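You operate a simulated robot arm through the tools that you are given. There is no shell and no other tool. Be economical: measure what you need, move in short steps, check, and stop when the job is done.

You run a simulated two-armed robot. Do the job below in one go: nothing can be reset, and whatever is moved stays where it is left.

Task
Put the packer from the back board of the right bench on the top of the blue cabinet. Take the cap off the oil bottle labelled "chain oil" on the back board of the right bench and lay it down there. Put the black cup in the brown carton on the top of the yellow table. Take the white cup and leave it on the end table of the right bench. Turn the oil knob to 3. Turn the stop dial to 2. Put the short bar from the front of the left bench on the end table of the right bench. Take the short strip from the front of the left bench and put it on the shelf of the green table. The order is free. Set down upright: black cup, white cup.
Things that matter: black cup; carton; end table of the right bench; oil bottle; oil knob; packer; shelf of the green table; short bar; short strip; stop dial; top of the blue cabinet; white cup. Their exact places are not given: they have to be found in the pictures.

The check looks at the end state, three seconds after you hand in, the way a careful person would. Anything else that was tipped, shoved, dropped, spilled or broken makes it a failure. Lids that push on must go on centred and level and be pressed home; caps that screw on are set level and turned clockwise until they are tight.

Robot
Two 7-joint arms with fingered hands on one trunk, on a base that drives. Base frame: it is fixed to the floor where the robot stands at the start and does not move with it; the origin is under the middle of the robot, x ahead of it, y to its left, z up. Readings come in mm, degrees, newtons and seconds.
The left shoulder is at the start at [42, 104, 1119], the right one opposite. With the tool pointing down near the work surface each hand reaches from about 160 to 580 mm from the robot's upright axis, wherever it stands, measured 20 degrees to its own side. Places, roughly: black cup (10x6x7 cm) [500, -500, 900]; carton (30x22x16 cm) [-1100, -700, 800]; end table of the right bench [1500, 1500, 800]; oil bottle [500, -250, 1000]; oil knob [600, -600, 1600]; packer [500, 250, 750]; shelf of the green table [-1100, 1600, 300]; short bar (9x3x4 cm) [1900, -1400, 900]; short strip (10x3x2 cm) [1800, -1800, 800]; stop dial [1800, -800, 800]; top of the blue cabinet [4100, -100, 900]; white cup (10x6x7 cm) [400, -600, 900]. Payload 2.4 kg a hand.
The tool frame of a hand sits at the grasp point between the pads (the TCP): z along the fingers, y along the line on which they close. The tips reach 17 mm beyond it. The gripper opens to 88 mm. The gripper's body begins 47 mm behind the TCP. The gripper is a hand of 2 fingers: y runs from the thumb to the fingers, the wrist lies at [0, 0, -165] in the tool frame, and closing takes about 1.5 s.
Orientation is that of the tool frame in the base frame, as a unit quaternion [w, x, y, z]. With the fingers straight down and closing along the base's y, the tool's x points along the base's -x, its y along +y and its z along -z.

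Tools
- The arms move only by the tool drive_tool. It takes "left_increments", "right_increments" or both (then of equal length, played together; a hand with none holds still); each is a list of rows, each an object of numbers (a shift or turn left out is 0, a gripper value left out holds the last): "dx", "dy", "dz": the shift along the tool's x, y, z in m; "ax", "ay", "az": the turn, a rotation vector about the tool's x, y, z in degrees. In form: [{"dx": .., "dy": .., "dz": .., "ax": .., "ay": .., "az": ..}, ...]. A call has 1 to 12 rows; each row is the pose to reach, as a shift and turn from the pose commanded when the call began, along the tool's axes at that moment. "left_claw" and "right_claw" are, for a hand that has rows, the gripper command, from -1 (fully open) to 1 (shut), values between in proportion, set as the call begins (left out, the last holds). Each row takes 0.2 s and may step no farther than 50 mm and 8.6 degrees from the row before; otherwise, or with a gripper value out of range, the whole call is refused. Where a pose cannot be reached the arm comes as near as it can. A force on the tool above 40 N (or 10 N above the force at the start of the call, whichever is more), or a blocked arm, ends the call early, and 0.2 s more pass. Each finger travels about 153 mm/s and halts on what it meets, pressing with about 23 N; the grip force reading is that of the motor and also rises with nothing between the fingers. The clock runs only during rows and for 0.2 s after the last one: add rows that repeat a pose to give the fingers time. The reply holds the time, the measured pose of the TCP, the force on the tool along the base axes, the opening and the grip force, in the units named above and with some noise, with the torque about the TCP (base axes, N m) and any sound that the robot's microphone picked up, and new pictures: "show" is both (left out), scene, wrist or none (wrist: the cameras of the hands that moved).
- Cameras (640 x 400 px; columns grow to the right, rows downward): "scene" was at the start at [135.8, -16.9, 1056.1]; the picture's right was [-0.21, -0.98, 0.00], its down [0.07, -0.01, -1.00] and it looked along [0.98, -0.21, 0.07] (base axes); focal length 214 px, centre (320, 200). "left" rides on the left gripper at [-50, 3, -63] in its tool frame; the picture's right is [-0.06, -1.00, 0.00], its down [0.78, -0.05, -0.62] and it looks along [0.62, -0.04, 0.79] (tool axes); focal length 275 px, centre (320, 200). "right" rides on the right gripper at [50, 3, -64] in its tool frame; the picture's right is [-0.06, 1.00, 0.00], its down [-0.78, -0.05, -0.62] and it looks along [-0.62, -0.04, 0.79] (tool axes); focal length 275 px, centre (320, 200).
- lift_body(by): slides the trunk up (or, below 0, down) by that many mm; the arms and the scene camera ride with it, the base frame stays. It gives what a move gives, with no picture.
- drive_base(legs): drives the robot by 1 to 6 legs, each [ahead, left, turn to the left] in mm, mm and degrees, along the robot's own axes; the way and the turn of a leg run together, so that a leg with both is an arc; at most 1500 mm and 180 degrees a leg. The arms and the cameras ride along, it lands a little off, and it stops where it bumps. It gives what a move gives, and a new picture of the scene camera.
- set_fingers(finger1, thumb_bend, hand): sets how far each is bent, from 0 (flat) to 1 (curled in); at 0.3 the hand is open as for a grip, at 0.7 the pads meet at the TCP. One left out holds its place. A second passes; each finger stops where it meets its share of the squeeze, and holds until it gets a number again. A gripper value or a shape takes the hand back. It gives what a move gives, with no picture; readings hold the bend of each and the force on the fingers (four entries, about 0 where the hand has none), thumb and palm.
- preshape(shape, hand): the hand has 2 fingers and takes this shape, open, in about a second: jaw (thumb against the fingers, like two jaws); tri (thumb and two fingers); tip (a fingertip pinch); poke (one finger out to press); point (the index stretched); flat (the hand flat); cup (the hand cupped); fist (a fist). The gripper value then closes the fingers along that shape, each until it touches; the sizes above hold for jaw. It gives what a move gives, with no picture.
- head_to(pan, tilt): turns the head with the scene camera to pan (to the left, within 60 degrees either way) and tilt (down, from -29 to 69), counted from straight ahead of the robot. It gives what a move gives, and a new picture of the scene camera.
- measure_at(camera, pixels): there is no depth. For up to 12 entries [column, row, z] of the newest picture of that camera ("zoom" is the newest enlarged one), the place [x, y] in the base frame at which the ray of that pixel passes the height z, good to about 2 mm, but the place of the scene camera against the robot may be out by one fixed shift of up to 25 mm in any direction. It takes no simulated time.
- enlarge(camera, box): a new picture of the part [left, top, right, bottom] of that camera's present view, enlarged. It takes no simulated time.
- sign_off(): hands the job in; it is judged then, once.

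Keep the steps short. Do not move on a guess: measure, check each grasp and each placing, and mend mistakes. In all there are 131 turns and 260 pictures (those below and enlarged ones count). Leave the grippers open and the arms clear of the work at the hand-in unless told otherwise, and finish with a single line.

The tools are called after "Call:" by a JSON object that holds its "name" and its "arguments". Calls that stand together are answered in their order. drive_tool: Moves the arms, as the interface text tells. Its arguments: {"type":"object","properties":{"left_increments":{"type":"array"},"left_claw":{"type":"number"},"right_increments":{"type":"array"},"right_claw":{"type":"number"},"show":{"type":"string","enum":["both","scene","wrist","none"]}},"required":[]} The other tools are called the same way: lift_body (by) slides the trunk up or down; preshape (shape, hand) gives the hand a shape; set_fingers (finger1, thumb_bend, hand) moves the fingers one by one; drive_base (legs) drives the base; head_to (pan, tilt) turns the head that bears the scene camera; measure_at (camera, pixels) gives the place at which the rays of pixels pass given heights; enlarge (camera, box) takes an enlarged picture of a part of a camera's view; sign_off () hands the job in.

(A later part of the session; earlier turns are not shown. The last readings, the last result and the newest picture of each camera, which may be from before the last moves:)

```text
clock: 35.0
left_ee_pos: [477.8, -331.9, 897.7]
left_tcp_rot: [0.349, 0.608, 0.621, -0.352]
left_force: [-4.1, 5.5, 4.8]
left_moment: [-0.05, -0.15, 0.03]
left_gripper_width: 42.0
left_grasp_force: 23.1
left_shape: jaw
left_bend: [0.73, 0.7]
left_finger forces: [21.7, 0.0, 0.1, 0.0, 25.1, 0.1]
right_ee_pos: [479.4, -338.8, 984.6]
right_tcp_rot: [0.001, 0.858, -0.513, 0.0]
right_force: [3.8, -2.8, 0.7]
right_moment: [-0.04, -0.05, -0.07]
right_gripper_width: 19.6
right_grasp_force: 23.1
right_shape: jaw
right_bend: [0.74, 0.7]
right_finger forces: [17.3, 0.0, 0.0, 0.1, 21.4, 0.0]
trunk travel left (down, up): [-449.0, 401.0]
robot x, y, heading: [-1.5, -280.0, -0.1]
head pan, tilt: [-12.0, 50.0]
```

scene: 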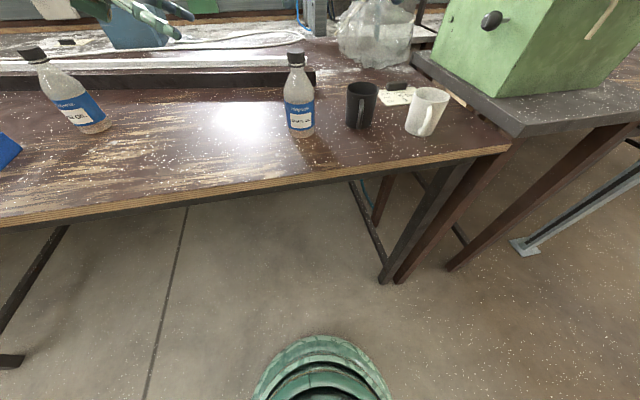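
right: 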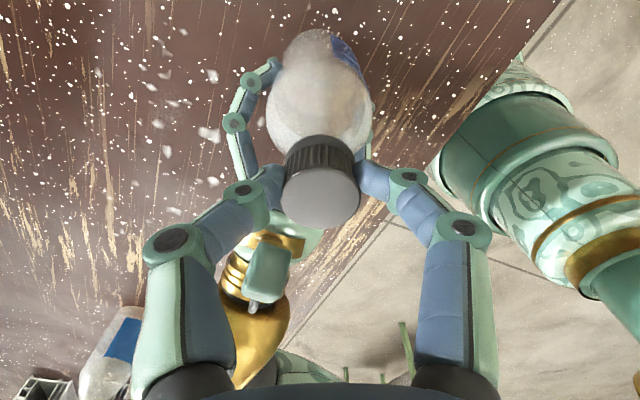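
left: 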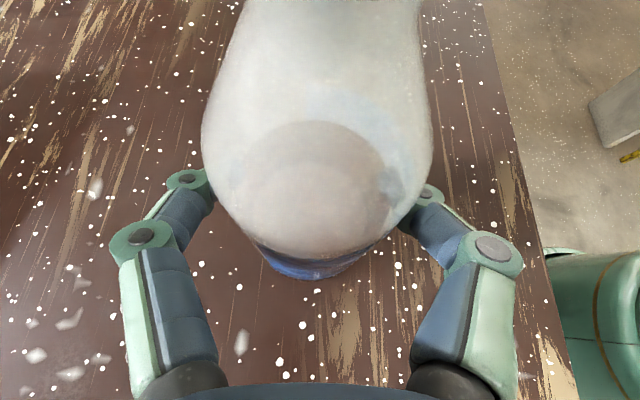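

The cap looks to be rising. Two more cycles.

Call:
{"name": "drive_tool", "arguments": {"right_increments": [{"az": 0}, {"az": 0}, {"az": 7.5}, {"az": 15}, {"az": 22.5}, {"az": 30}, {"az": 37.5}, {"az": 45}, {"az": 52.5}, {"az": 60}, {"az": 68}], "right_claw": 0, "show": "none"}}

Call:
{"name": "drive_tool", "arguments": {"right_increments": [{"az": 0}, {"az": 0}, {"az": 0}, {"az": -7.5}, {"az": -15}, {"az": -22.5}, {"az": -30}, {"az": -37.5}, {"az": -45}, {"az": -52.5}, {"az": -60, "dz": -0.0005}, {"az": -68, "dz": -0.001}], "right_claw": 1, "show": "none"}}

Call:
{"name": "drive_tool", "arguments": {"right_increments": [{"az": 0}, {"az": 0}, {"az": 7.5}, {"az": 15}, {"az": 22.5}, {"az": 30}, {"az": 37.5}, {"az": 45}, {"az": 52.5}, {"az": 60}, {"az": 68}], "right_claw": 0, "show": "none"}}

Call:
{"name": "drive_tool", "arguments": {"right_increments": [{"az": 0}, {"az": 0}, {"az": 0}, {"az": -7.5}, {"az": -15}, {"az": -22.5}, {"az": -30}, {"az": -37.5}, {"az": -45}, {"az": -52.5}, {"az": -60, "dz": -0.0005}, {"az": -68, "dz": -0.001}], "right_claw": 1, "show": "wrist"}}

```text
clock: 37.4
left_ee_pos: [479.6, -331.2, 897.5]
left_tcp_rot: [0.349, 0.608, 0.621, -0.351]
left_force: [-0.4, -0.7, -0.6]
left_moment: [0.03, -0.01, 0.02]
left_gripper_width: 41.9
left_grasp_force: 22.5
left_shape: jaw
left_bend: [0.73, 0.7]
left_finger forces: [22.6, 0.1, 0.0, 0.0, 22.7, 0.0]
right_ee_pos: [478.5, -338.7, 984.5]
right_tcp_rot: [0.0, -0.422, 0.907, 0.0]
right_force: [0.3, -0.4, -0.3]
right_moment: [0.01, 0.01, 0.0]
right_gripper_width: 43.3
right_grasp_force: 0.0
right_shape: jaw
right_bend: [0.73, 0.7]
right_finger forces: [0.0, 0.0, 0.0, 0.1, 0.0, 0.0]
trunk travel left (down, up): [-449.0, 401.0]
robot x, y, heading: [-0.6, -280.9, 0.0]
head pan, tilt: [-12.0, 50.0]
```

```text
clock: 40.0
left_ee_pos: [478.1, -330.8, 896.7]
left_tcp_rot: [0.349, 0.607, 0.621, -0.351]
left_force: [-2.1, 3.1, 1.6]
left_moment: [-0.03, -0.07, 0.04]
left_gripper_width: 41.8
left_grasp_force: 23.1
left_shape: jaw
left_bend: [0.73, 0.7]
left_finger forces: [21.8, 0.0, 0.0, 0.0, 24.4, 0.1]
right_ee_pos: [477.7, -338.6, 984.4]
right_tcp_rot: [0.0, 0.859, -0.513, 0.0]
right_force: [2.1, -0.9, 0.4]
right_moment: [0.04, -0.03, -0.01]
right_gripper_width: 20.8
right_grasp_force: 22.9
right_shape: jaw
right_bend: [0.74, 0.7]
right_finger forces: [20.2, 0.0, 0.0, 0.0, 22.1, 0.0]
trunk travel left (down, up): [-449.0, 401.0]
robot x, y, heading: [2.5, -278.4, -0.1]
head pan, tilt: [-12.0, 50.0]
```

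```text
clock: 42.4
left_ee_pos: [476.6, -331.8, 896.5]
left_tcp_rot: [0.349, 0.607, 0.622, -0.35]
left_force: [-0.1, 0.5, -0.1]
left_moment: [0.03, -0.01, -0.01]
left_gripper_width: 41.8
left_grasp_force: 22.7
left_shape: jaw
left_bend: [0.73, 0.7]
left_finger forces: [22.7, 0.0, 0.1, 0.0, 22.8, 0.0]
right_ee_pos: [478.6, -339.9, 984.8]
right_tcp_rot: [-0.001, -0.422, 0.907, 0.0]
right_force: [0.4, 0.2, -0.2]
right_moment: [0.02, -0.01, 0.0]
right_gripper_width: 43.6
right_grasp_force: 0.0
right_shape: jaw
right_bend: [0.73, 0.7]
right_finger forces: [0.0, 0.0, 0.1, 0.1, 0.0, 0.0]
trunk travel left (down, up): [-449.0, 401.0]
robot x, y, heading: [-0.8, -279.7, 0.1]
head pan, tilt: [-12.0, 50.0]
```

```text
clock: 45.0
left_ee_pos: [478.4, -331.4, 896.4]
left_tcp_rot: [0.349, 0.607, 0.622, -0.351]
left_force: [-1.0, 0.8, 0.5]
left_moment: [-0.03, -0.03, 0.03]
left_gripper_width: 41.8
left_grasp_force: 23.0
left_shape: jaw
left_bend: [0.73, 0.7]
left_finger forces: [22.2, 0.0, 0.0, 0.0, 23.2, 0.0]
right_ee_pos: [478.5, -338.3, 986.5]
right_tcp_rot: [0.0, 0.858, -0.513, 0.0]
right_force: [-0.3, -0.4, -0.1]
right_moment: [-0.03, 0.01, 0.02]
right_gripper_width: 19.5
right_grasp_force: 23.3
right_shape: jaw
right_bend: [0.73, 0.7]
right_finger forces: [21.2, 0.1, 0.0, 0.0, 21.8, 0.0]
trunk travel left (down, up): [-449.0, 401.0]
robot x, y, heading: [-4.5, -277.8, 0.1]
head pan, tilt: [-12.0, 50.0]
```

right: 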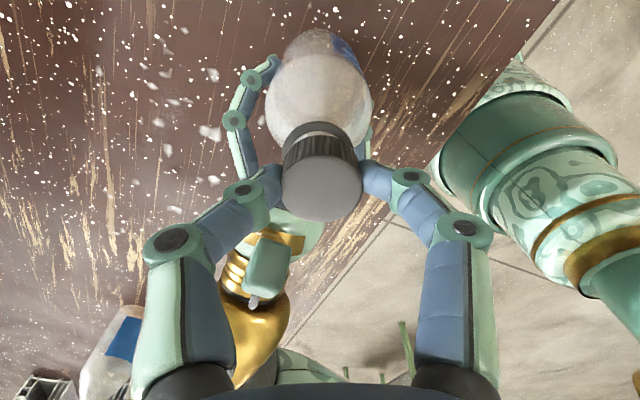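

The neck ring shows and the twist force has dropped to about zero, so the cap seems free. I lift gently.

Call:
{"name": "drive_tool", "arguments": {"right_increments": [{"dz": -0.003}, {"dz": -0.006}, {"dz": -0.012}, {"dz": -0.02}, {"dz": -0.035}, {"dz": -0.055}], "show": "both"}}

```text
clock: 46.4
left_ee_pos: [478.1, -330.9, 896.9]
left_tcp_rot: [0.349, 0.607, 0.622, -0.35]
left_force: [-0.8, 0.3, 0.2]
left_moment: [-0.01, -0.01, 0.02]
left_gripper_width: 42.2
left_grasp_force: 23.1
left_shape: jaw
left_bend: [0.73, 0.7]
left_finger forces: [22.5, 0.1, 0.0, 0.0, 22.5, 0.1]
right_ee_pos: [477.3, -338.6, 1041.6]
right_tcp_rot: [0.001, 0.857, -0.514, -0.001]
right_force: [0.8, 1.0, 0.5]
right_moment: [0.0, -0.02, 0.0]
right_gripper_width: 19.6
right_grasp_force: 23.5
right_shape: jaw
right_bend: [0.73, 0.7]
right_finger forces: [21.4, 0.0, 0.0, 0.1, 21.5, 0.1]
trunk travel left (down, up): [-449.0, 401.0]
robot x, y, heading: [4.3, -282.6, -0.2]
head pan, tilt: [-12.0, 50.0]
```

scene: 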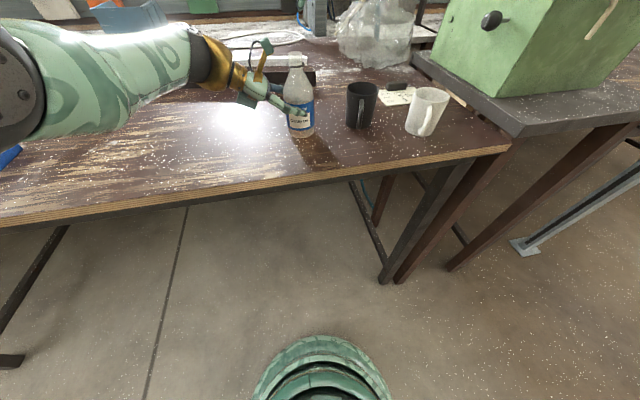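
right: 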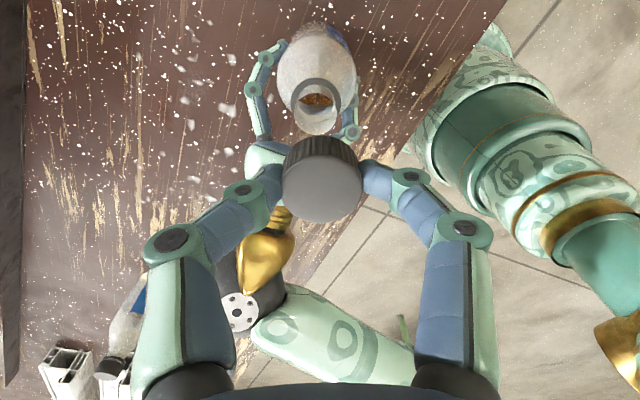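

The cap is off. I open the left hand and back it out along its axis, then up.

Call:
{"name": "drive_tool", "arguments": {"left_increments": [{"dz": 0}, {"dz": 0}, {"dz": 0}, {"dz": 0}, {"dz": -0.02}, {"dz": -0.05}, {"dz": -0.09}, {"dz": -0.13}, {"dz": -0.17}, {"dz": -0.2, "dx": -0.03}, {"dz": -0.21, "dx": -0.07}, {"dz": -0.22, "dx": -0.1}], "left_claw": -1, "show": "scene"}}

Call:
{"name": "enlarge", "arguments": {"camera": "right", "box": [200, 0, 520, 200]}}

```text
clock: 49.0
left_ee_pos: [478.3, -195.8, 1098.8]
left_tcp_rot: [0.349, 0.607, 0.622, -0.351]
left_force: [-0.4, 0.5, 0.2]
left_moment: [0.0, 0.03, -0.03]
left_gripper_width: 87.9
left_grasp_force: 0.0
left_shape: jaw
left_bend: [0.3, 0.3]
left_finger forces: [0.0, 0.0, 0.1, 0.0, 0.1, 0.0]
right_ee_pos: [477.2, -339.1, 1040.8]
right_tcp_rot: [0.001, 0.857, -0.515, -0.001]
right_force: [-0.1, 0.7, 0.8]
right_moment: [0.01, 0.02, 0.0]
right_gripper_width: 19.5
right_grasp_force: 23.0
right_shape: jaw
right_bend: [0.73, 0.7]
right_finger forces: [21.4, 0.1, 0.1, 0.1, 21.5, 0.0]
trunk travel left (down, up): [-449.0, 401.0]
robot x, y, heading: [-5.3, -282.1, -0.0]
head pan, tilt: [-12.0, 50.0]
```

scene: 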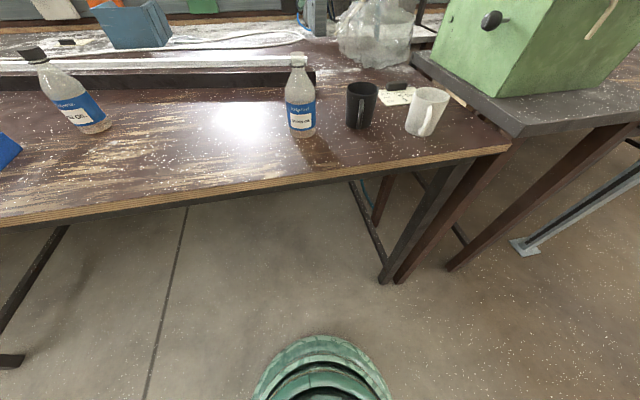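

```text
2.00 times, centred on (360, 100) of right
```

zoom: 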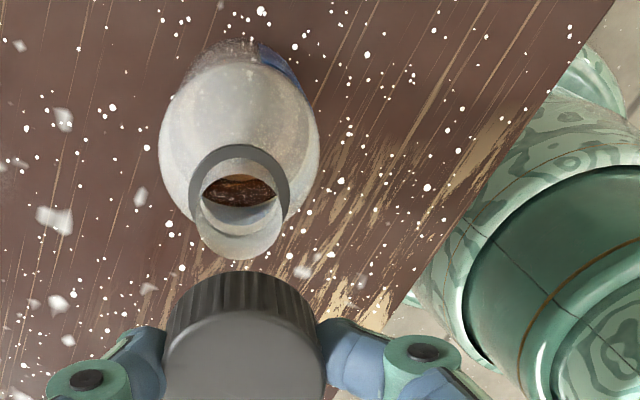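

The bottle stands open. I move the left hand away to the left and carry the cap to a clear spot at about (430, -240), down to just above the bench.

Call:
{"name": "drive_tool", "arguments": {"left_increments": [{"dx": 0.025, "dz": -0.043}, {"dx": 0.05, "dz": -0.085}, {"dx": 0.0765, "dz": -0.129}, {"dx": 0.0765, "dz": -0.129}, {"dx": 0.0765, "dz": -0.129}, {"dx": 0.0765, "dz": -0.129}, {"dx": 0.0765, "dz": -0.129}, {"dx": 0.0765, "dz": -0.129}, {"dx": 0.0765, "dz": -0.129}], "right_increments": [{"dx": 0}, {"dx": -0.02}, {"dx": -0.05, "dy": -0.002}, {"dx": -0.08, "dy": -0.004}, {"dx": -0.1095, "dy": -0.005}, {"dx": -0.1095, "dy": -0.005, "dz": 0.04}, {"dx": -0.1095, "dy": -0.005, "dz": 0.08}, {"dx": -0.1095, "dy": -0.005, "dz": 0.12}, {"dx": -0.1095, "dy": -0.005, "dz": 0.15}], "show": "wrist"}}

```text
refused: row 3 steps farther than a row can; nothing moved
```

Row step slightly too long; I repeat with smaller steps.

Call:
{"name": "drive_tool", "arguments": {"left_increments": [{"dx": 0.024, "dz": -0.041}, {"dx": 0.048, "dz": -0.082}, {"dx": 0.07, "dz": -0.12}, {"dx": 0.07, "dz": -0.12}, {"dx": 0.07, "dz": -0.12}, {"dx": 0.07, "dz": -0.12}, {"dx": 0.07, "dz": -0.12}, {"dx": 0.07, "dz": -0.12}, {"dx": 0.07, "dz": -0.12}], "right_increments": [{"dx": 0}, {"dx": -0.02}, {"dx": -0.05, "dy": -0.002}, {"dx": -0.08, "dy": -0.004}, {"dx": -0.1095, "dy": -0.005}, {"dx": -0.1095, "dy": -0.005, "dz": 0.04}, {"dx": -0.1095, "dy": -0.005, "dz": 0.08}, {"dx": -0.1095, "dy": -0.005, "dz": 0.12}, {"dx": -0.1095, "dy": -0.005, "dz": 0.15}], "show": "wrist"}}

```text
clock: 51.0
left_ee_pos: [475.5, -55.8, 1094.4]
left_tcp_rot: [0.349, 0.607, 0.622, -0.351]
left_force: [0.2, 0.1, -0.2]
left_moment: [0.01, -0.04, 0.0]
left_gripper_width: 87.9
left_grasp_force: 0.1
left_shape: jaw
left_bend: [0.3, 0.3]
left_finger forces: [0.0, 0.0, 0.0, 0.0, 0.0, 0.0]
right_ee_pos: [429.8, -239.4, 890.8]
right_tcp_rot: [0.001, 0.858, -0.514, -0.001]
right_force: [-0.6, 0.1, 0.6]
right_moment: [-0.01, -0.01, -0.03]
right_gripper_width: 19.8
right_grasp_force: 23.0
right_shape: jaw
right_bend: [0.73, 0.7]
right_finger forces: [21.1, 0.0, 0.0, 0.0, 21.3, 0.0]
trunk travel left (down, up): [-449.0, 401.0]
robot x, y, heading: [2.3, -279.7, 0.1]
head pan, tilt: [-12.0, 50.0]
```

right: 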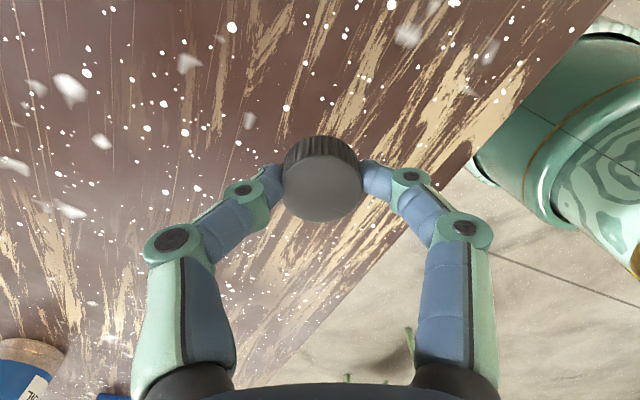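
left: 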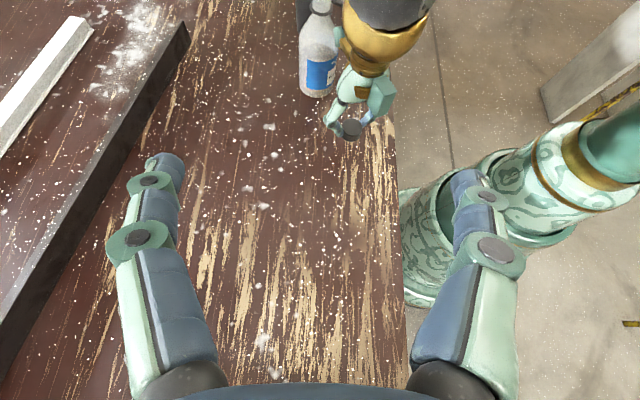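

I lower slowly and read the force.

Call:
{"name": "drive_tool", "arguments": {"right_increments": [{"dz": 0.004}, {"dz": 0.008}, {"dz": 0.01}], "show": "none"}}

Call:
{"name": "drive_tool", "arguments": {"right_increments": [{"dz": 0.001}, {"dz": 0.002}, {"dz": 0.003}], "show": "none"}}

Call:
{"name": "drive_tool", "arguments": {"right_increments": [{"dz": 0.001}, {"dz": 0.002}, {"dz": 0.003}], "show": "wrist"}}

```text
clock: 51.8
left_ee_pos: [475.3, -54.9, 1094.7]
left_tcp_rot: [0.349, 0.607, 0.622, -0.351]
left_force: [0.1, -0.9, 0.2]
left_moment: [-0.02, 0.04, 0.0]
left_gripper_width: 88.1
left_grasp_force: 0.0
left_shape: jaw
left_bend: [0.3, 0.3]
left_finger forces: [0.0, 0.1, 0.1, 0.1, 0.0, 0.0]
right_ee_pos: [431.3, -239.5, 880.8]
right_tcp_rot: [-0.001, 0.858, -0.514, 0.0]
right_force: [0.6, -0.1, 0.3]
right_moment: [0.0, 0.02, 0.02]
right_gripper_width: 19.7
right_grasp_force: 22.6
right_shape: jaw
right_bend: [0.73, 0.7]
right_finger forces: [21.1, 0.0, 0.0, 0.0, 21.1, 0.0]
trunk travel left (down, up): [-449.0, 401.0]
robot x, y, heading: [2.2, -280.4, -0.3]
head pan, tilt: [-12.0, 50.0]
```

```text
clock: 52.6
left_ee_pos: [474.7, -54.4, 1095.0]
left_tcp_rot: [0.349, 0.607, 0.622, -0.351]
left_force: [-0.2, -0.7, -0.1]
left_moment: [0.02, 0.0, -0.02]
left_gripper_width: 87.9
left_grasp_force: 0.0
left_shape: jaw
left_bend: [0.3, 0.3]
left_finger forces: [0.0, 0.0, 0.1, 0.0, 0.0, 0.0]
right_ee_pos: [430.4, -239.8, 878.8]
right_tcp_rot: [0.001, 0.858, -0.514, 0.0]
right_force: [0.3, -0.2, -0.7]
right_moment: [0.01, -0.01, 0.02]
right_gripper_width: 19.6
right_grasp_force: 22.9
right_shape: jaw
right_bend: [0.73, 0.7]
right_finger forces: [21.2, 0.1, 0.0, 0.0, 21.1, 0.0]
trunk travel left (down, up): [-449.0, 401.0]
robot x, y, heading: [0.8, -276.9, 0.0]
head pan, tilt: [-12.0, 50.0]
```

```text
clock: 53.4
left_ee_pos: [475.3, -55.9, 1094.6]
left_tcp_rot: [0.349, 0.607, 0.622, -0.351]
left_force: [-0.9, -0.3, 0.8]
left_moment: [0.0, 0.0, 0.03]
left_gripper_width: 87.9
left_grasp_force: 0.1
left_shape: jaw
left_bend: [0.3, 0.3]
left_finger forces: [0.0, 0.0, 0.1, 0.0, 0.0, 0.0]
right_ee_pos: [431.5, -239.6, 875.5]
right_tcp_rot: [0.0, 0.857, -0.515, 0.0]
right_force: [-0.7, -0.1, 0.4]
right_moment: [-0.01, -0.02, -0.04]
right_gripper_width: 20.0
right_grasp_force: 23.0
right_shape: jaw
right_bend: [0.73, 0.7]
right_finger forces: [21.1, 0.0, 0.1, 0.1, 21.2, 0.0]
trunk travel left (down, up): [-449.0, 401.0]
robot x, y, heading: [-0.3, -278.0, -0.1]
head pan, tilt: [-12.0, 50.0]
```

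right: 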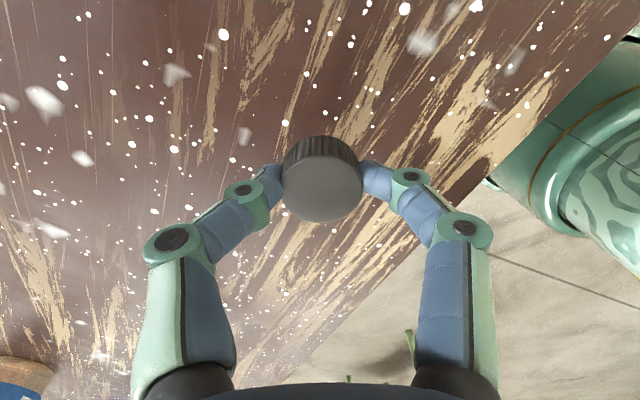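

No contact yet. I continue down in small steps.

Call:
{"name": "drive_tool", "arguments": {"right_increments": [{"dz": 0.001}, {"dz": 0.002}, {"dz": 0.003}, {"dz": 0.004}, {"dz": 0.005}], "show": "none"}}

Call:
{"name": "drive_tool", "arguments": {"right_increments": [{"dz": 0.001}, {"dz": 0.002}, {"dz": 0.003}], "show": "wrist"}}

```text
clock: 54.6
left_ee_pos: [475.5, -56.0, 1095.3]
left_tcp_rot: [0.348, 0.607, 0.622, -0.35]
left_force: [0.8, -0.5, 0.9]
left_moment: [0.01, 0.01, 0.0]
left_gripper_width: 88.0
left_grasp_force: 0.1
left_shape: jaw
left_bend: [0.3, 0.3]
left_finger forces: [0.0, 0.1, 0.0, 0.0, 0.0, 0.0]
right_ee_pos: [429.9, -239.5, 871.1]
right_tcp_rot: [0.001, 0.858, -0.514, -0.001]
right_force: [-0.6, 0.4, 0.2]
right_moment: [-0.01, 0.0, 0.01]
right_gripper_width: 19.5
right_grasp_force: 22.9
right_shape: jaw
right_bend: [0.73, 0.7]
right_finger forces: [21.1, 0.0, 0.0, 0.0, 21.2, 0.1]
trunk travel left (down, up): [-449.0, 401.0]
robot x, y, heading: [0.6, -276.5, 0.1]
head pan, tilt: [-12.0, 50.0]
```

```text
clock: 55.4
left_ee_pos: [474.5, -54.7, 1094.4]
left_tcp_rot: [0.349, 0.607, 0.622, -0.351]
left_force: [-0.6, 0.5, 0.4]
left_moment: [-0.01, -0.02, -0.03]
left_gripper_width: 88.0
left_grasp_force: 0.0
left_shape: jaw
left_bend: [0.3, 0.3]
left_finger forces: [0.0, 0.0, 0.1, 0.0, 0.0, 0.1]
right_ee_pos: [430.3, -238.7, 866.8]
right_tcp_rot: [0.0, 0.858, -0.514, 0.0]
right_force: [0.1, 0.3, -0.1]
right_moment: [0.0, 0.02, -0.04]
right_gripper_width: 19.6
right_grasp_force: 23.3
right_shape: jaw
right_bend: [0.73, 0.7]
right_finger forces: [21.1, 0.1, 0.0, 0.0, 21.0, 0.1]
trunk travel left (down, up): [-449.0, 401.0]
robot x, y, heading: [-0.2, -276.9, 0.2]
head pan, tilt: [-12.0, 50.0]
```

right: 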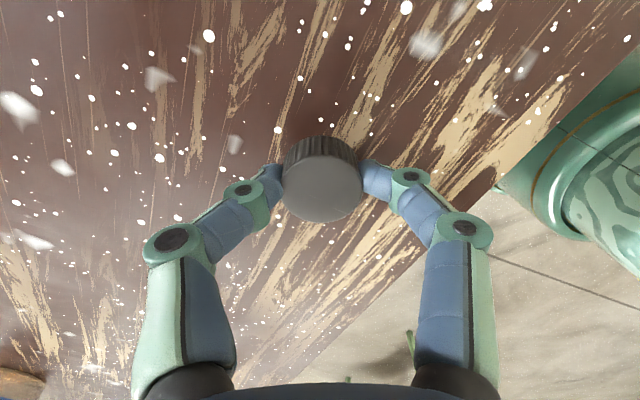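

Still free. I go lower.

Call:
{"name": "drive_tool", "arguments": {"right_increments": [{"dz": 0.001}, {"dz": 0.002}, {"dz": 0.003}, {"dz": 0.004}], "show": "none"}}

Call:
{"name": "drive_tool", "arguments": {"right_increments": [{"dz": 0.001}, {"dz": 0.002}, {"dz": 0.003}, {"dz": 0.004}], "show": "wrist"}}

```text
clock: 56.4
left_ee_pos: [475.3, -56.1, 1094.6]
left_tcp_rot: [0.349, 0.608, 0.622, -0.35]
left_force: [0.4, 0.1, -0.7]
left_moment: [0.0, 0.01, -0.05]
left_gripper_width: 87.8
left_grasp_force: 0.1
left_shape: jaw
left_bend: [0.3, 0.3]
left_finger forces: [0.0, 0.1, 0.1, 0.1, 0.0, 0.1]
right_ee_pos: [431.4, -239.2, 862.8]
right_tcp_rot: [0.001, 0.858, -0.514, -0.001]
right_force: [-0.3, 0.5, 0.3]
right_moment: [0.0, -0.04, 0.04]
right_gripper_width: 19.6
right_grasp_force: 23.0
right_shape: jaw
right_bend: [0.73, 0.7]
right_finger forces: [21.1, 0.1, 0.1, 0.0, 21.2, 0.0]
trunk travel left (down, up): [-449.0, 401.0]
robot x, y, heading: [3.8, -283.4, -0.2]
head pan, tilt: [-12.0, 50.0]
```

```text
clock: 57.4
left_ee_pos: [475.9, -54.1, 1094.3]
left_tcp_rot: [0.349, 0.607, 0.622, -0.35]
left_force: [0.1, -0.8, -0.2]
left_moment: [0.04, -0.02, 0.03]
left_gripper_width: 87.9
left_grasp_force: 0.2
left_shape: jaw
left_bend: [0.3, 0.3]
left_finger forces: [0.0, 0.0, 0.0, 0.0, 0.0, 0.0]
right_ee_pos: [430.6, -237.8, 858.8]
right_tcp_rot: [0.0, 0.858, -0.514, 0.001]
right_force: [0.9, 0.6, 5.0]
right_moment: [0.05, 0.0, -0.01]
right_gripper_width: 19.7
right_grasp_force: 23.2
right_shape: jaw
right_bend: [0.74, 0.7]
right_finger forces: [21.8, 0.0, 0.0, 0.0, 22.6, 0.0]
trunk travel left (down, up): [-449.0, 401.0]
robot x, y, heading: [2.0, -278.9, -0.0]
head pan, tilt: [-12.0, 50.0]
```

right: 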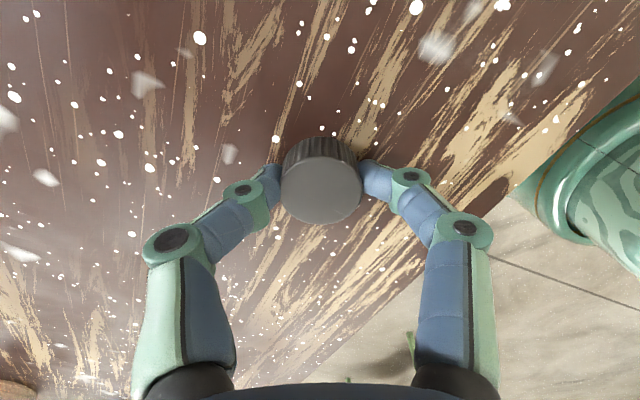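

Contact (5 N). I release and rise.

Call:
{"name": "drive_tool", "arguments": {"right_increments": [{"dz": 0}, {"dz": 0}, {"dz": 0}, {"dz": -0.02}, {"dz": -0.05}, {"dz": -0.09}, {"dz": -0.13, "az": 8}, {"dz": -0.17, "az": 16}, {"dz": -0.2, "az": 24}, {"dz": -0.2, "az": 32}, {"dz": -0.2, "az": 40}, {"dz": -0.2, "az": 48}], "right_claw": 0, "show": "scene"}}

Call:
{"name": "head_to", "arguments": {"pan": -35, "tilt": -20}}

Call:
{"name": "enlarge", "arguments": {"camera": "scene", "box": [160, 0, 480, 200]}}

```text
clock: 60.0
left_ee_pos: [476.2, -54.8, 1093.9]
left_tcp_rot: [0.349, 0.607, 0.621, -0.352]
left_force: [0.2, -0.4, -0.2]
left_moment: [0.02, 0.01, 0.0]
left_gripper_width: 88.1
left_grasp_force: 0.1
left_shape: jaw
left_bend: [0.3, 0.3]
left_finger forces: [0.0, 0.1, 0.0, 0.0, 0.1, 0.1]
right_ee_pos: [430.7, -239.0, 1060.1]
right_tcp_rot: [-0.002, -0.574, 0.819, 0.0]
right_force: [-0.2, -0.2, -0.8]
right_moment: [-0.01, 0.0, 0.01]
right_gripper_width: 43.7
right_grasp_force: 0.0
right_shape: jaw
right_bend: [0.73, 0.7]
right_finger forces: [0.0, 0.0, 0.1, 0.0, 0.1, 0.1]
trunk travel left (down, up): [-449.0, 401.0]
robot x, y, heading: [1.6, -281.2, -0.2]
head pan, tilt: [-12.0, 50.0]
```

scene: 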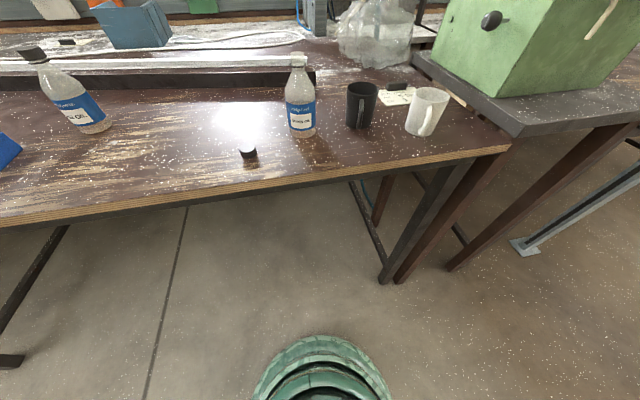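

```text
clock: 61.4
left_ee_pos: [476.1, -55.8, 1094.8]
left_tcp_rot: [0.35, 0.607, 0.622, -0.35]
left_force: [-0.8, -0.2, -0.5]
left_moment: [0.0, -0.01, 0.0]
left_gripper_width: 88.1
left_grasp_force: 0.1
left_shape: jaw
left_bend: [0.3, 0.3]
left_finger forces: [0.0, 0.0, 0.0, 0.0, 0.0, 0.0]
right_ee_pos: [431.2, -239.0, 1060.5]
right_tcp_rot: [0.0, -0.574, 0.819, 0.0]
right_force: [0.0, 1.0, 0.5]
right_moment: [-0.03, -0.01, 0.01]
right_gripper_width: 43.8
right_grasp_force: 0.1
right_shape: jaw
right_bend: [0.73, 0.7]
right_finger forces: [0.0, 0.0, 0.0, 0.1, 0.1, 0.1]
trunk travel left (down, up): [-449.0, 401.0]
robot x, y, heading: [-0.0, -277.7, 0.3]
head pan, tilt: [-35.0, -20.0]
```

scene: 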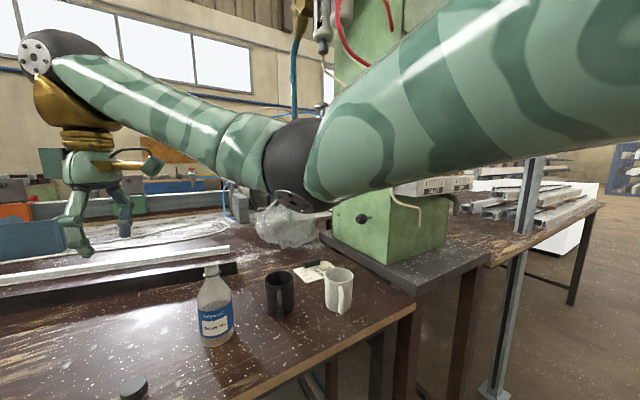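

```text
2.00 times, centred on (320, 100) of scene
```

zoom: 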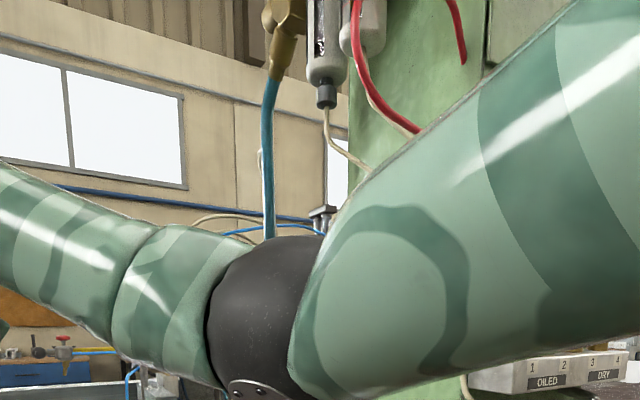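

The cap lies on the bench. The right arm blocks the view, so I move the right hand out to the right and restore its turn, then raise the trunk fully to see the oil knob.

Call:
{"name": "drive_tool", "arguments": {"right_increments": [{"dx": 0.04, "dy": 0.007, "az": 7.8}, {"dx": 0.08, "dy": 0.014, "az": 15.6}, {"dx": 0.12, "dy": 0.021, "az": 23.4}, {"dx": 0.16, "dy": 0.028, "az": 31.2}, {"dx": 0.2, "dy": 0.035, "az": 39}, {"dx": 0.24, "dy": 0.042, "az": 46.8}, {"dx": 0.28, "dy": 0.049, "az": 54.6}, {"dx": 0.32, "dy": 0.055, "az": 62.4}, {"dx": 0.362, "dy": 0.06, "az": 70}], "right_claw": -1, "show": "none"}}

Call:
{"name": "lift_body", "arguments": {"by": 400}}

Call:
{"name": "head_to", "arguments": {"pan": -20, "tilt": 0}}

Call:
{"name": "head_to", "arguments": {"pan": -30, "tilt": 5}}

```text
clock: 63.4
left_ee_pos: [475.1, -55.0, 1094.9]
left_tcp_rot: [0.35, 0.606, 0.623, -0.35]
left_force: [0.1, -0.5, 0.5]
left_moment: [0.02, -0.02, -0.03]
left_gripper_width: 88.3
left_grasp_force: 0.1
left_shape: jaw
left_bend: [0.3, 0.3]
left_finger forces: [0.0, 0.1, 0.0, 0.0, 0.1, 0.0]
right_ee_pos: [250.0, -560.9, 1058.1]
right_tcp_rot: [-0.001, 0.0, 1.0, 0.0]
right_force: [-0.3, -0.7, -0.5]
right_moment: [0.01, 0.0, 0.01]
right_gripper_width: 87.6
right_grasp_force: 0.1
right_shape: jaw
right_bend: [0.3, 0.3]
right_finger forces: [0.1, 0.0, 0.0, 0.1, 0.1, 0.0]
trunk travel left (down, up): [-449.0, 401.0]
robot x, y, heading: [-1.2, -281.9, -0.1]
head pan, tilt: [-35.0, -20.0]
```

```text
clock: 67.3
left_ee_pos: [473.9, -54.9, 1494.2]
left_tcp_rot: [0.349, 0.607, 0.622, -0.351]
left_force: [0.2, -0.1, 0.2]
left_moment: [-0.01, 0.01, -0.04]
left_gripper_width: 88.0
left_grasp_force: 0.1
left_shape: jaw
left_bend: [0.3, 0.3]
left_finger forces: [0.0, 0.0, 0.0, 0.0, 0.0, 0.1]
right_ee_pos: [250.6, -559.2, 1459.2]
right_tcp_rot: [0.0, -0.001, 1.0, 0.001]
right_force: [-0.2, 0.1, 0.3]
right_moment: [0.0, 0.01, 0.01]
right_gripper_width: 88.1
right_grasp_force: 0.1
right_shape: jaw
right_bend: [0.3, 0.3]
right_finger forces: [0.0, 0.1, 0.1, 0.0, 0.0, 0.0]
trunk travel left (down, up): [-849.0, 1.0]
robot x, y, heading: [-0.4, -278.2, -0.3]
head pan, tilt: [-35.0, -20.0]
```

```text
clock: 68.1
left_ee_pos: [474.0, -54.5, 1494.4]
left_tcp_rot: [0.349, 0.607, 0.623, -0.35]
left_force: [1.0, -0.1, -0.2]
left_moment: [0.0, -0.01, 0.0]
left_gripper_width: 88.1
left_grasp_force: 0.1
left_shape: jaw
left_bend: [0.3, 0.3]
left_finger forces: [0.0, 0.1, 0.0, 0.1, 0.1, 0.1]
right_ee_pos: [250.7, -559.3, 1459.0]
right_tcp_rot: [-0.001, -0.001, 1.0, 0.0]
right_force: [0.4, 0.4, 1.0]
right_moment: [0.02, -0.02, 0.02]
right_gripper_width: 87.8
right_grasp_force: 0.0
right_shape: jaw
right_bend: [0.3, 0.3]
right_finger forces: [0.0, 0.0, 0.0, 0.0, 0.0, 0.0]
trunk travel left (down, up): [-849.0, 1.0]
robot x, y, heading: [-1.5, -282.1, 0.1]
head pan, tilt: [-20.0, 0.0]
```

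scene: 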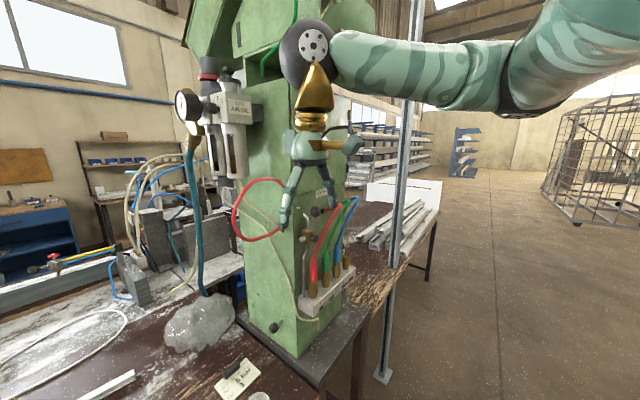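

```text
clock: 68.8
left_ee_pos: [474.1, -54.9, 1494.6]
left_tcp_rot: [0.349, 0.606, 0.623, -0.35]
left_force: [0.1, 0.4, 0.5]
left_moment: [-0.01, 0.0, 0.01]
left_gripper_width: 88.0
left_grasp_force: 0.0
left_shape: jaw
left_bend: [0.3, 0.3]
left_finger forces: [0.0, 0.0, 0.0, 0.0, 0.0, 0.0]
right_ee_pos: [251.0, -560.1, 1459.5]
right_tcp_rot: [0.001, -0.001, 1.0, -0.001]
right_force: [0.4, -0.5, 0.1]
right_moment: [-0.03, -0.01, 0.0]
right_gripper_width: 88.1
right_grasp_force: 0.0
right_shape: jaw
right_bend: [0.3, 0.3]
right_finger forces: [0.1, 0.0, 0.1, 0.0, 0.0, 0.1]
trunk travel left (down, up): [-849.0, 1.0]
robot x, y, heading: [-0.8, -277.5, -0.1]
head pan, tilt: [-30.0, 5.0]
```

scene: 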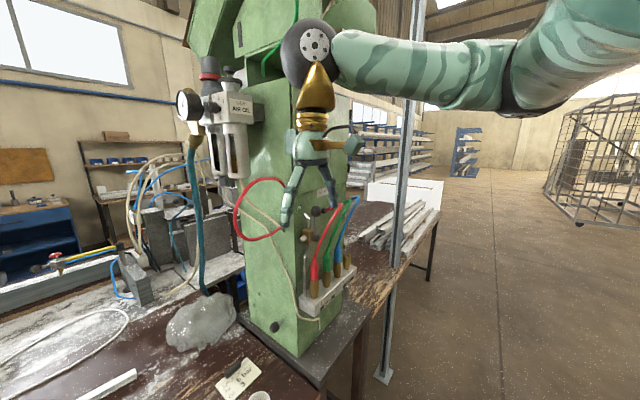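

The lubricator is at about (220, 110). I enlarge it.

Call:
{"name": "enlarge", "arguments": {"camera": "scene", "box": [164, 50, 276, 120]}}

```text
5.71 times, centred on (220, 85) of scene
```

zoom: 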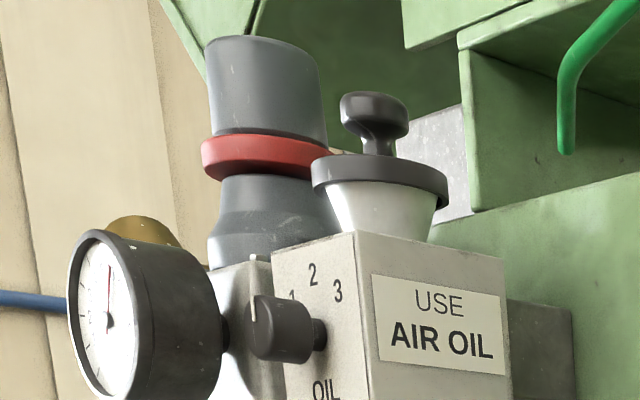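

The oil knob sits on the block's face that looks toward +y, scale 1-2-3, with the pointer at 1. I get the ray for the knob and block edge, then shift the base to triangulate.

Call:
{"name": "measure_at", "arguments": {"camera": "zoom", "pixels": [[283, 330, 1600], [283, 330, 1650], [320, 333, 1600], [320, 333, 1650], [357, 235, 1650], [357, 235, 1700]]}}

Call:
{"name": "drive_base", "arguments": {"legs": [[-100, 250, 0]]}}

Call:
{"name": "enlarge", "arguments": {"camera": "scene", "box": [200, 40, 360, 140]}}

```text
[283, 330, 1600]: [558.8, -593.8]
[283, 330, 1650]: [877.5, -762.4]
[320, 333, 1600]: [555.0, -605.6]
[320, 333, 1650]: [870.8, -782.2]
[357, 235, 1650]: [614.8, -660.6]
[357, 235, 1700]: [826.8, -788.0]
```

```text
clock: 70.7
left_ee_pos: [375.8, 201.3, 1494.8]
left_tcp_rot: [0.348, 0.608, 0.62, -0.352]
left_force: [-0.5, 0.1, 0.3]
left_moment: [0.01, 0.0, 0.03]
left_gripper_width: 88.1
left_grasp_force: 0.0
left_shape: jaw
left_bend: [0.3, 0.3]
left_finger forces: [0.0, 0.0, 0.0, 0.1, 0.1, 0.1]
right_ee_pos: [152.8, -302.8, 1460.1]
right_tcp_rot: [0.0, 0.001, 1.0, -0.001]
right_force: [0.2, 0.3, 0.2]
right_moment: [-0.01, 0.02, -0.05]
right_gripper_width: 87.9
right_grasp_force: 0.0
right_shape: jaw
right_bend: [0.3, 0.3]
right_finger forces: [0.0, 0.1, 0.0, 0.1, 0.0, 0.1]
trunk travel left (down, up): [-849.0, 1.0]
robot x, y, heading: [-96.6, -25.8, -0.1]
head pan, tilt: [-30.0, 5.0]
```

scene: 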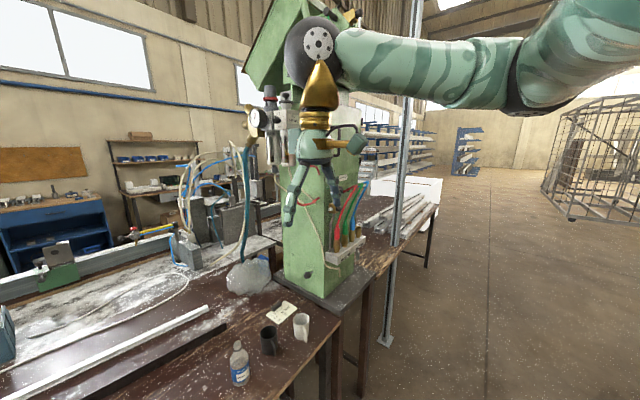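

```text
4.00 times, centred on (280, 90) of scene
```

zoom: 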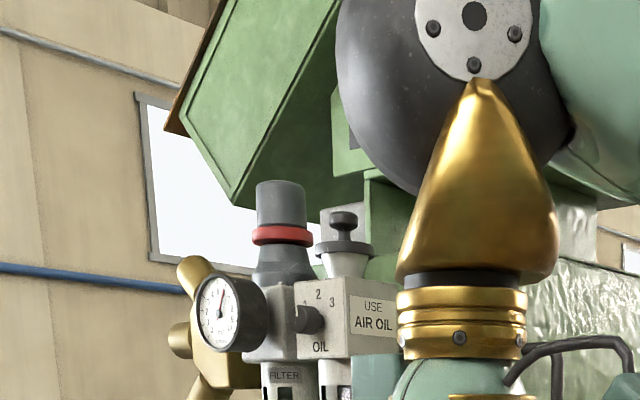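

Call:
{"name": "measure_at", "arguments": {"camera": "zoom", "pixels": [[309, 318, 1600], [309, 318, 1650], [348, 279, 1600], [348, 279, 1650], [295, 283, 1600], [295, 283, 1650]]}}

```text
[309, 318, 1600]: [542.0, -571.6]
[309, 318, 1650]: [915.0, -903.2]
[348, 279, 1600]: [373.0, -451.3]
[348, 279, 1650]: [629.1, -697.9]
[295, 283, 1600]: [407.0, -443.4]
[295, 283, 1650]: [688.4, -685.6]
```

The knob axis is near (579, -604, 1604), facing +y, with the dial gauge close on its +x side. I plan to use the left hand horizontally, closing vertically. Before moving right I measure where the steel column stands.

Call:
{"name": "measure_at", "arguments": {"camera": "scene", "pixels": [[388, 345, 0], [388, 200, 1500], [330, 345, 846], [320, 297, 830]]}}

Call:
{"name": "drive_base", "arguments": {"legs": [[97, -374, 0]]}}

```text
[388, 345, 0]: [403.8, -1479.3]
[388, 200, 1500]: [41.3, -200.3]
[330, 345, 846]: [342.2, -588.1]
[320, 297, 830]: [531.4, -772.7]
```

```text
clock: 73.2
left_ee_pos: [473.3, -170.2, 1495.9]
left_tcp_rot: [0.35, 0.606, 0.624, -0.349]
left_force: [0.0, 0.6, -0.3]
left_moment: [0.01, 0.03, -0.03]
left_gripper_width: 87.9
left_grasp_force: 0.1
left_shape: jaw
left_bend: [0.3, 0.3]
left_finger forces: [0.1, 0.1, 0.0, 0.0, 0.0, 0.0]
right_ee_pos: [251.4, -675.9, 1460.2]
right_tcp_rot: [0.0, -0.002, 1.0, 0.0]
right_force: [0.0, 0.7, -0.6]
right_moment: [0.01, -0.02, -0.02]
right_gripper_width: 87.9
right_grasp_force: 0.0
right_shape: jaw
right_bend: [0.3, 0.3]
right_finger forces: [0.0, 0.0, 0.1, 0.1, 0.0, 0.1]
trunk travel left (down, up): [-849.0, 1.0]
robot x, y, heading: [0.5, -396.5, 0.3]
head pan, tilt: [-30.0, 5.0]
```

scene: 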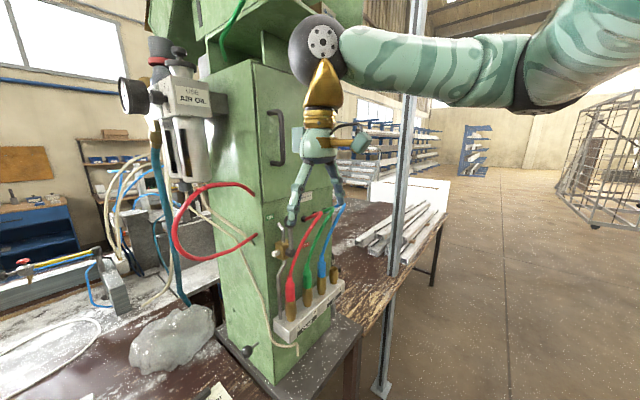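

The base is well placed. I bring the left hand level, pointing -y, to a viewing point 100 mm short of the knob.

Call:
{"name": "drive_tool", "arguments": {"left_increments": [{"dx": -0.022, "dy": 0.0085, "dz": 0.019, "ax": -2, "ay": -2, "az": 7.3}, {"dx": -0.044, "dy": 0.017, "dz": 0.0375, "ax": -4, "ay": -4, "az": 14.6}, {"dx": -0.065, "dy": 0.0255, "dz": 0.056, "ax": -6, "ay": -6, "az": 21.9}, {"dx": -0.087, "dy": 0.034, "dz": 0.075, "ax": -8, "ay": -8, "az": 29.2}, {"dx": -0.109, "dy": 0.0425, "dz": 0.094, "ax": -10, "ay": -10, "az": 36.5}, {"dx": -0.13, "dy": 0.051, "dz": 0.1125, "ax": -12, "ay": -12, "az": 43.8}, {"dx": -0.152, "dy": 0.0595, "dz": 0.131, "ax": -14, "ay": -14, "az": 51.1}, {"dx": -0.174, "dy": 0.068, "dz": 0.15, "ax": -16, "ay": -16, "az": 58.4}, {"dx": -0.196, "dy": 0.0765, "dz": 0.169, "ax": -18, "ay": -18, "az": 65.7}, {"dx": -0.217, "dy": 0.085, "dz": 0.1875, "ax": -20, "ay": -20, "az": 73}, {"dx": -0.239, "dy": 0.0935, "dz": 0.206, "ax": -22, "ay": -22, "az": 80.3}, {"dx": -0.261, "dy": 0.102, "dz": 0.225, "ax": -24, "ay": -24, "az": 87.6}], "show": "both"}}

```text
clock: 75.8
left_ee_pos: [537.0, -481.2, 1609.4]
left_tcp_rot: [0.707, 0.707, 0.01, 0.004]
left_force: [0.0, 0.3, -0.8]
left_moment: [-0.01, -0.01, -0.02]
left_gripper_width: 87.9
left_grasp_force: 0.1
left_shape: jaw
left_bend: [0.3, 0.3]
left_finger forces: [0.1, 0.0, 0.1, 0.0, 0.0, 0.0]
left hand out of reach, approached as far as the arm can: row 10, 11, 12
right_ee_pos: [252.3, -674.9, 1459.8]
right_tcp_rot: [0.001, -0.001, 1.0, -0.001]
right_force: [0.9, 0.2, 0.7]
right_moment: [-0.03, 0.0, 0.0]
right_gripper_width: 87.9
right_grasp_force: 0.1
right_shape: jaw
right_bend: [0.3, 0.3]
right_finger forces: [0.0, 0.0, 0.0, 0.0, 0.0, 0.0]
trunk travel left (down, up): [-849.0, 1.0]
robot x, y, heading: [-4.3, -396.4, 0.1]
head pan, tilt: [-30.0, 5.0]
```

scene: 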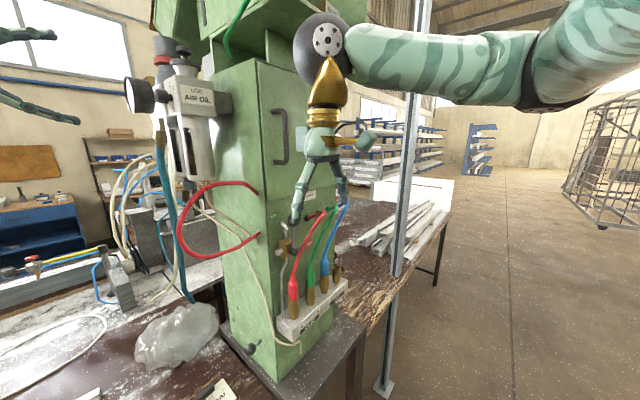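
left: 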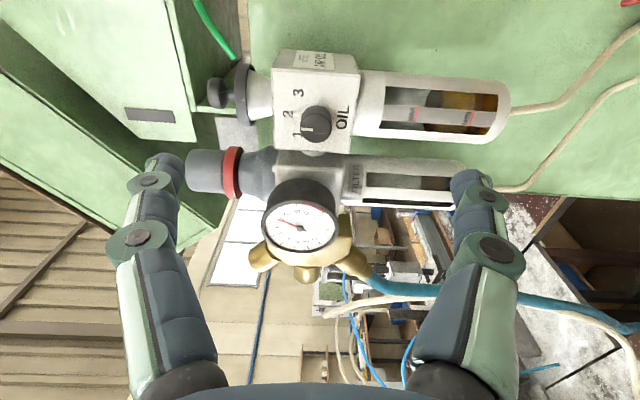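

A good view: the knob at (317, 124), scale 1-2-3, gauge below in the picture (+x). But the arm is at its limit. I pull the hand back, drive the base a little right and forward, and look again.

Call:
{"name": "drive_tool", "arguments": {"left_increments": [{"dx": -0.03, "dz": -0.04}, {"dx": -0.06, "dz": -0.08}, {"dx": -0.06, "dz": -0.12}, {"dx": -0.06, "dz": -0.15}], "show": "none"}}

Call:
{"name": "drive_base", "arguments": {"legs": [[0, -110, 0], [60, 0, 0]]}}

Call:
{"name": "enlarge", "arguments": {"camera": "left", "box": [160, 50, 480, 250]}}

```text
clock: 76.8
left_ee_pos: [540.3, -336.1, 1607.6]
left_tcp_rot: [0.706, 0.708, 0.012, 0.002]
left_force: [-0.2, 0.1, 0.1]
left_moment: [-0.01, -0.01, -0.01]
left_gripper_width: 88.2
left_grasp_force: 0.0
left_shape: jaw
left_bend: [0.3, 0.3]
left_finger forces: [0.0, 0.1, 0.0, 0.1, 0.1, 0.1]
left hand out of reach, approached as far as the arm can: row 1, 2, 3, 4
right_ee_pos: [251.8, -675.0, 1459.9]
right_tcp_rot: [0.0, -0.001, 1.0, 0.0]
right_force: [0.2, 0.4, 0.8]
right_moment: [-0.02, 0.01, -0.01]
right_gripper_width: 88.0
right_grasp_force: 0.0
right_shape: jaw
right_bend: [0.3, 0.3]
right_finger forces: [0.1, 0.1, 0.0, 0.0, 0.0, 0.0]
trunk travel left (down, up): [-849.0, 1.0]
robot x, y, heading: [1.5, -398.4, -0.0]
head pan, tilt: [-30.0, 5.0]
```

```text
clock: 78.5
left_ee_pos: [604.4, -447.8, 1606.7]
left_tcp_rot: [0.707, 0.707, 0.012, 0.001]
left_force: [0.6, 0.8, -0.4]
left_moment: [-0.01, -0.01, -0.02]
left_gripper_width: 87.6
left_grasp_force: 0.1
left_shape: jaw
left_bend: [0.3, 0.3]
left_finger forces: [0.1, 0.0, 0.1, 0.1, 0.0, 0.0]
right_ee_pos: [314.3, -787.2, 1459.5]
right_tcp_rot: [-0.001, -0.001, 1.0, 0.0]
right_force: [0.5, -0.1, -0.6]
right_moment: [0.02, 0.03, 0.0]
right_gripper_width: 87.9
right_grasp_force: 0.1
right_shape: jaw
right_bend: [0.3, 0.3]
right_finger forces: [0.0, 0.1, 0.0, 0.0, 0.1, 0.0]
trunk travel left (down, up): [-849.0, 1.0]
robot x, y, heading: [63.6, -505.3, 0.1]
head pan, tilt: [-30.0, 5.0]
```

scene: 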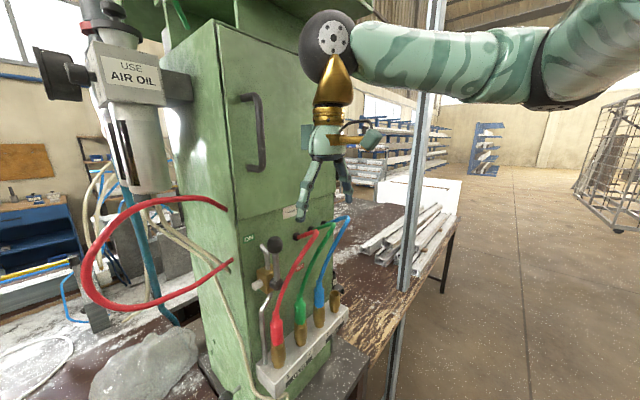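

```text
2.00 times, centred on (320, 150) of left
```

zoom: 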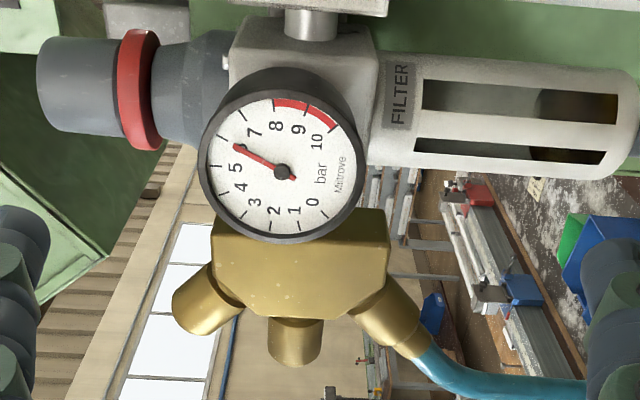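

The hand is at (604, -448), too far +x. I shift it -45 mm in x to see the knob.

Call:
{"name": "drive_tool", "arguments": {"left_increments": [{"dx": -0.02}, {"dx": -0.045}, {"dx": -0.045}], "show": "wrist"}}

Call:
{"name": "enlarge", "arguments": {"camera": "left", "box": [240, 50, 400, 150]}}

```text
clock: 79.3
left_ee_pos: [600.5, -448.1, 1608.3]
left_tcp_rot: [0.706, 0.708, 0.01, 0.002]
left_force: [-0.4, -0.2, -0.7]
left_moment: [0.0, 0.0, 0.0]
left_gripper_width: 88.1
left_grasp_force: 0.1
left_shape: jaw
left_bend: [0.3, 0.3]
left_finger forces: [0.1, 0.0, 0.1, 0.0, 0.0, 0.0]
left hand out of reach, approached as far as the arm can: row 1, 2, 3
right_ee_pos: [311.3, -786.7, 1460.1]
right_tcp_rot: [0.0, -0.001, 1.0, 0.0]
right_force: [0.6, 1.0, -0.8]
right_moment: [0.0, -0.01, -0.01]
right_gripper_width: 87.8
right_grasp_force: 0.1
right_shape: jaw
right_bend: [0.3, 0.3]
right_finger forces: [0.1, 0.1, 0.0, 0.0, 0.0, 0.0]
trunk travel left (down, up): [-849.0, 1.0]
robot x, y, heading: [61.9, -506.2, -0.2]
head pan, tilt: [-30.0, 5.0]
```

left: 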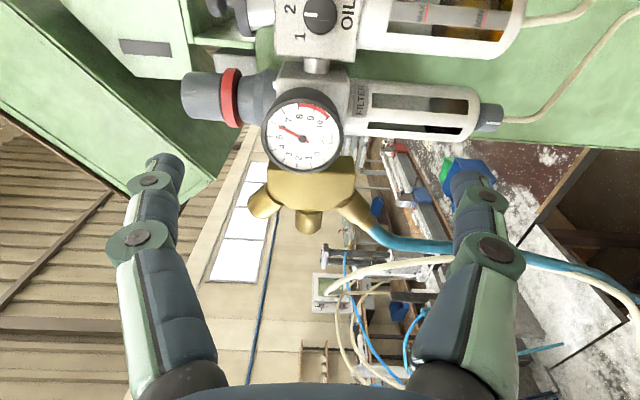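

```text
4.00 times, centred on (320, 100) of left
```

zoom: 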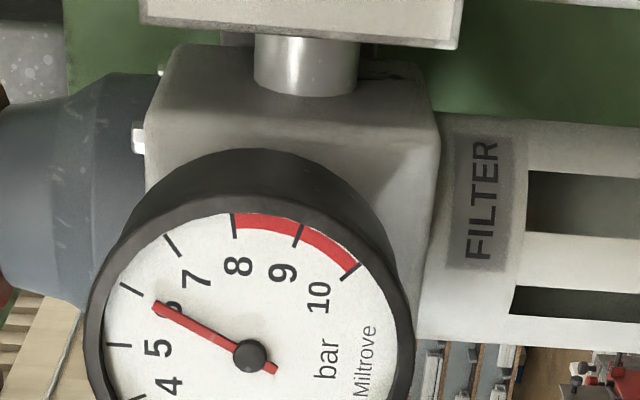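

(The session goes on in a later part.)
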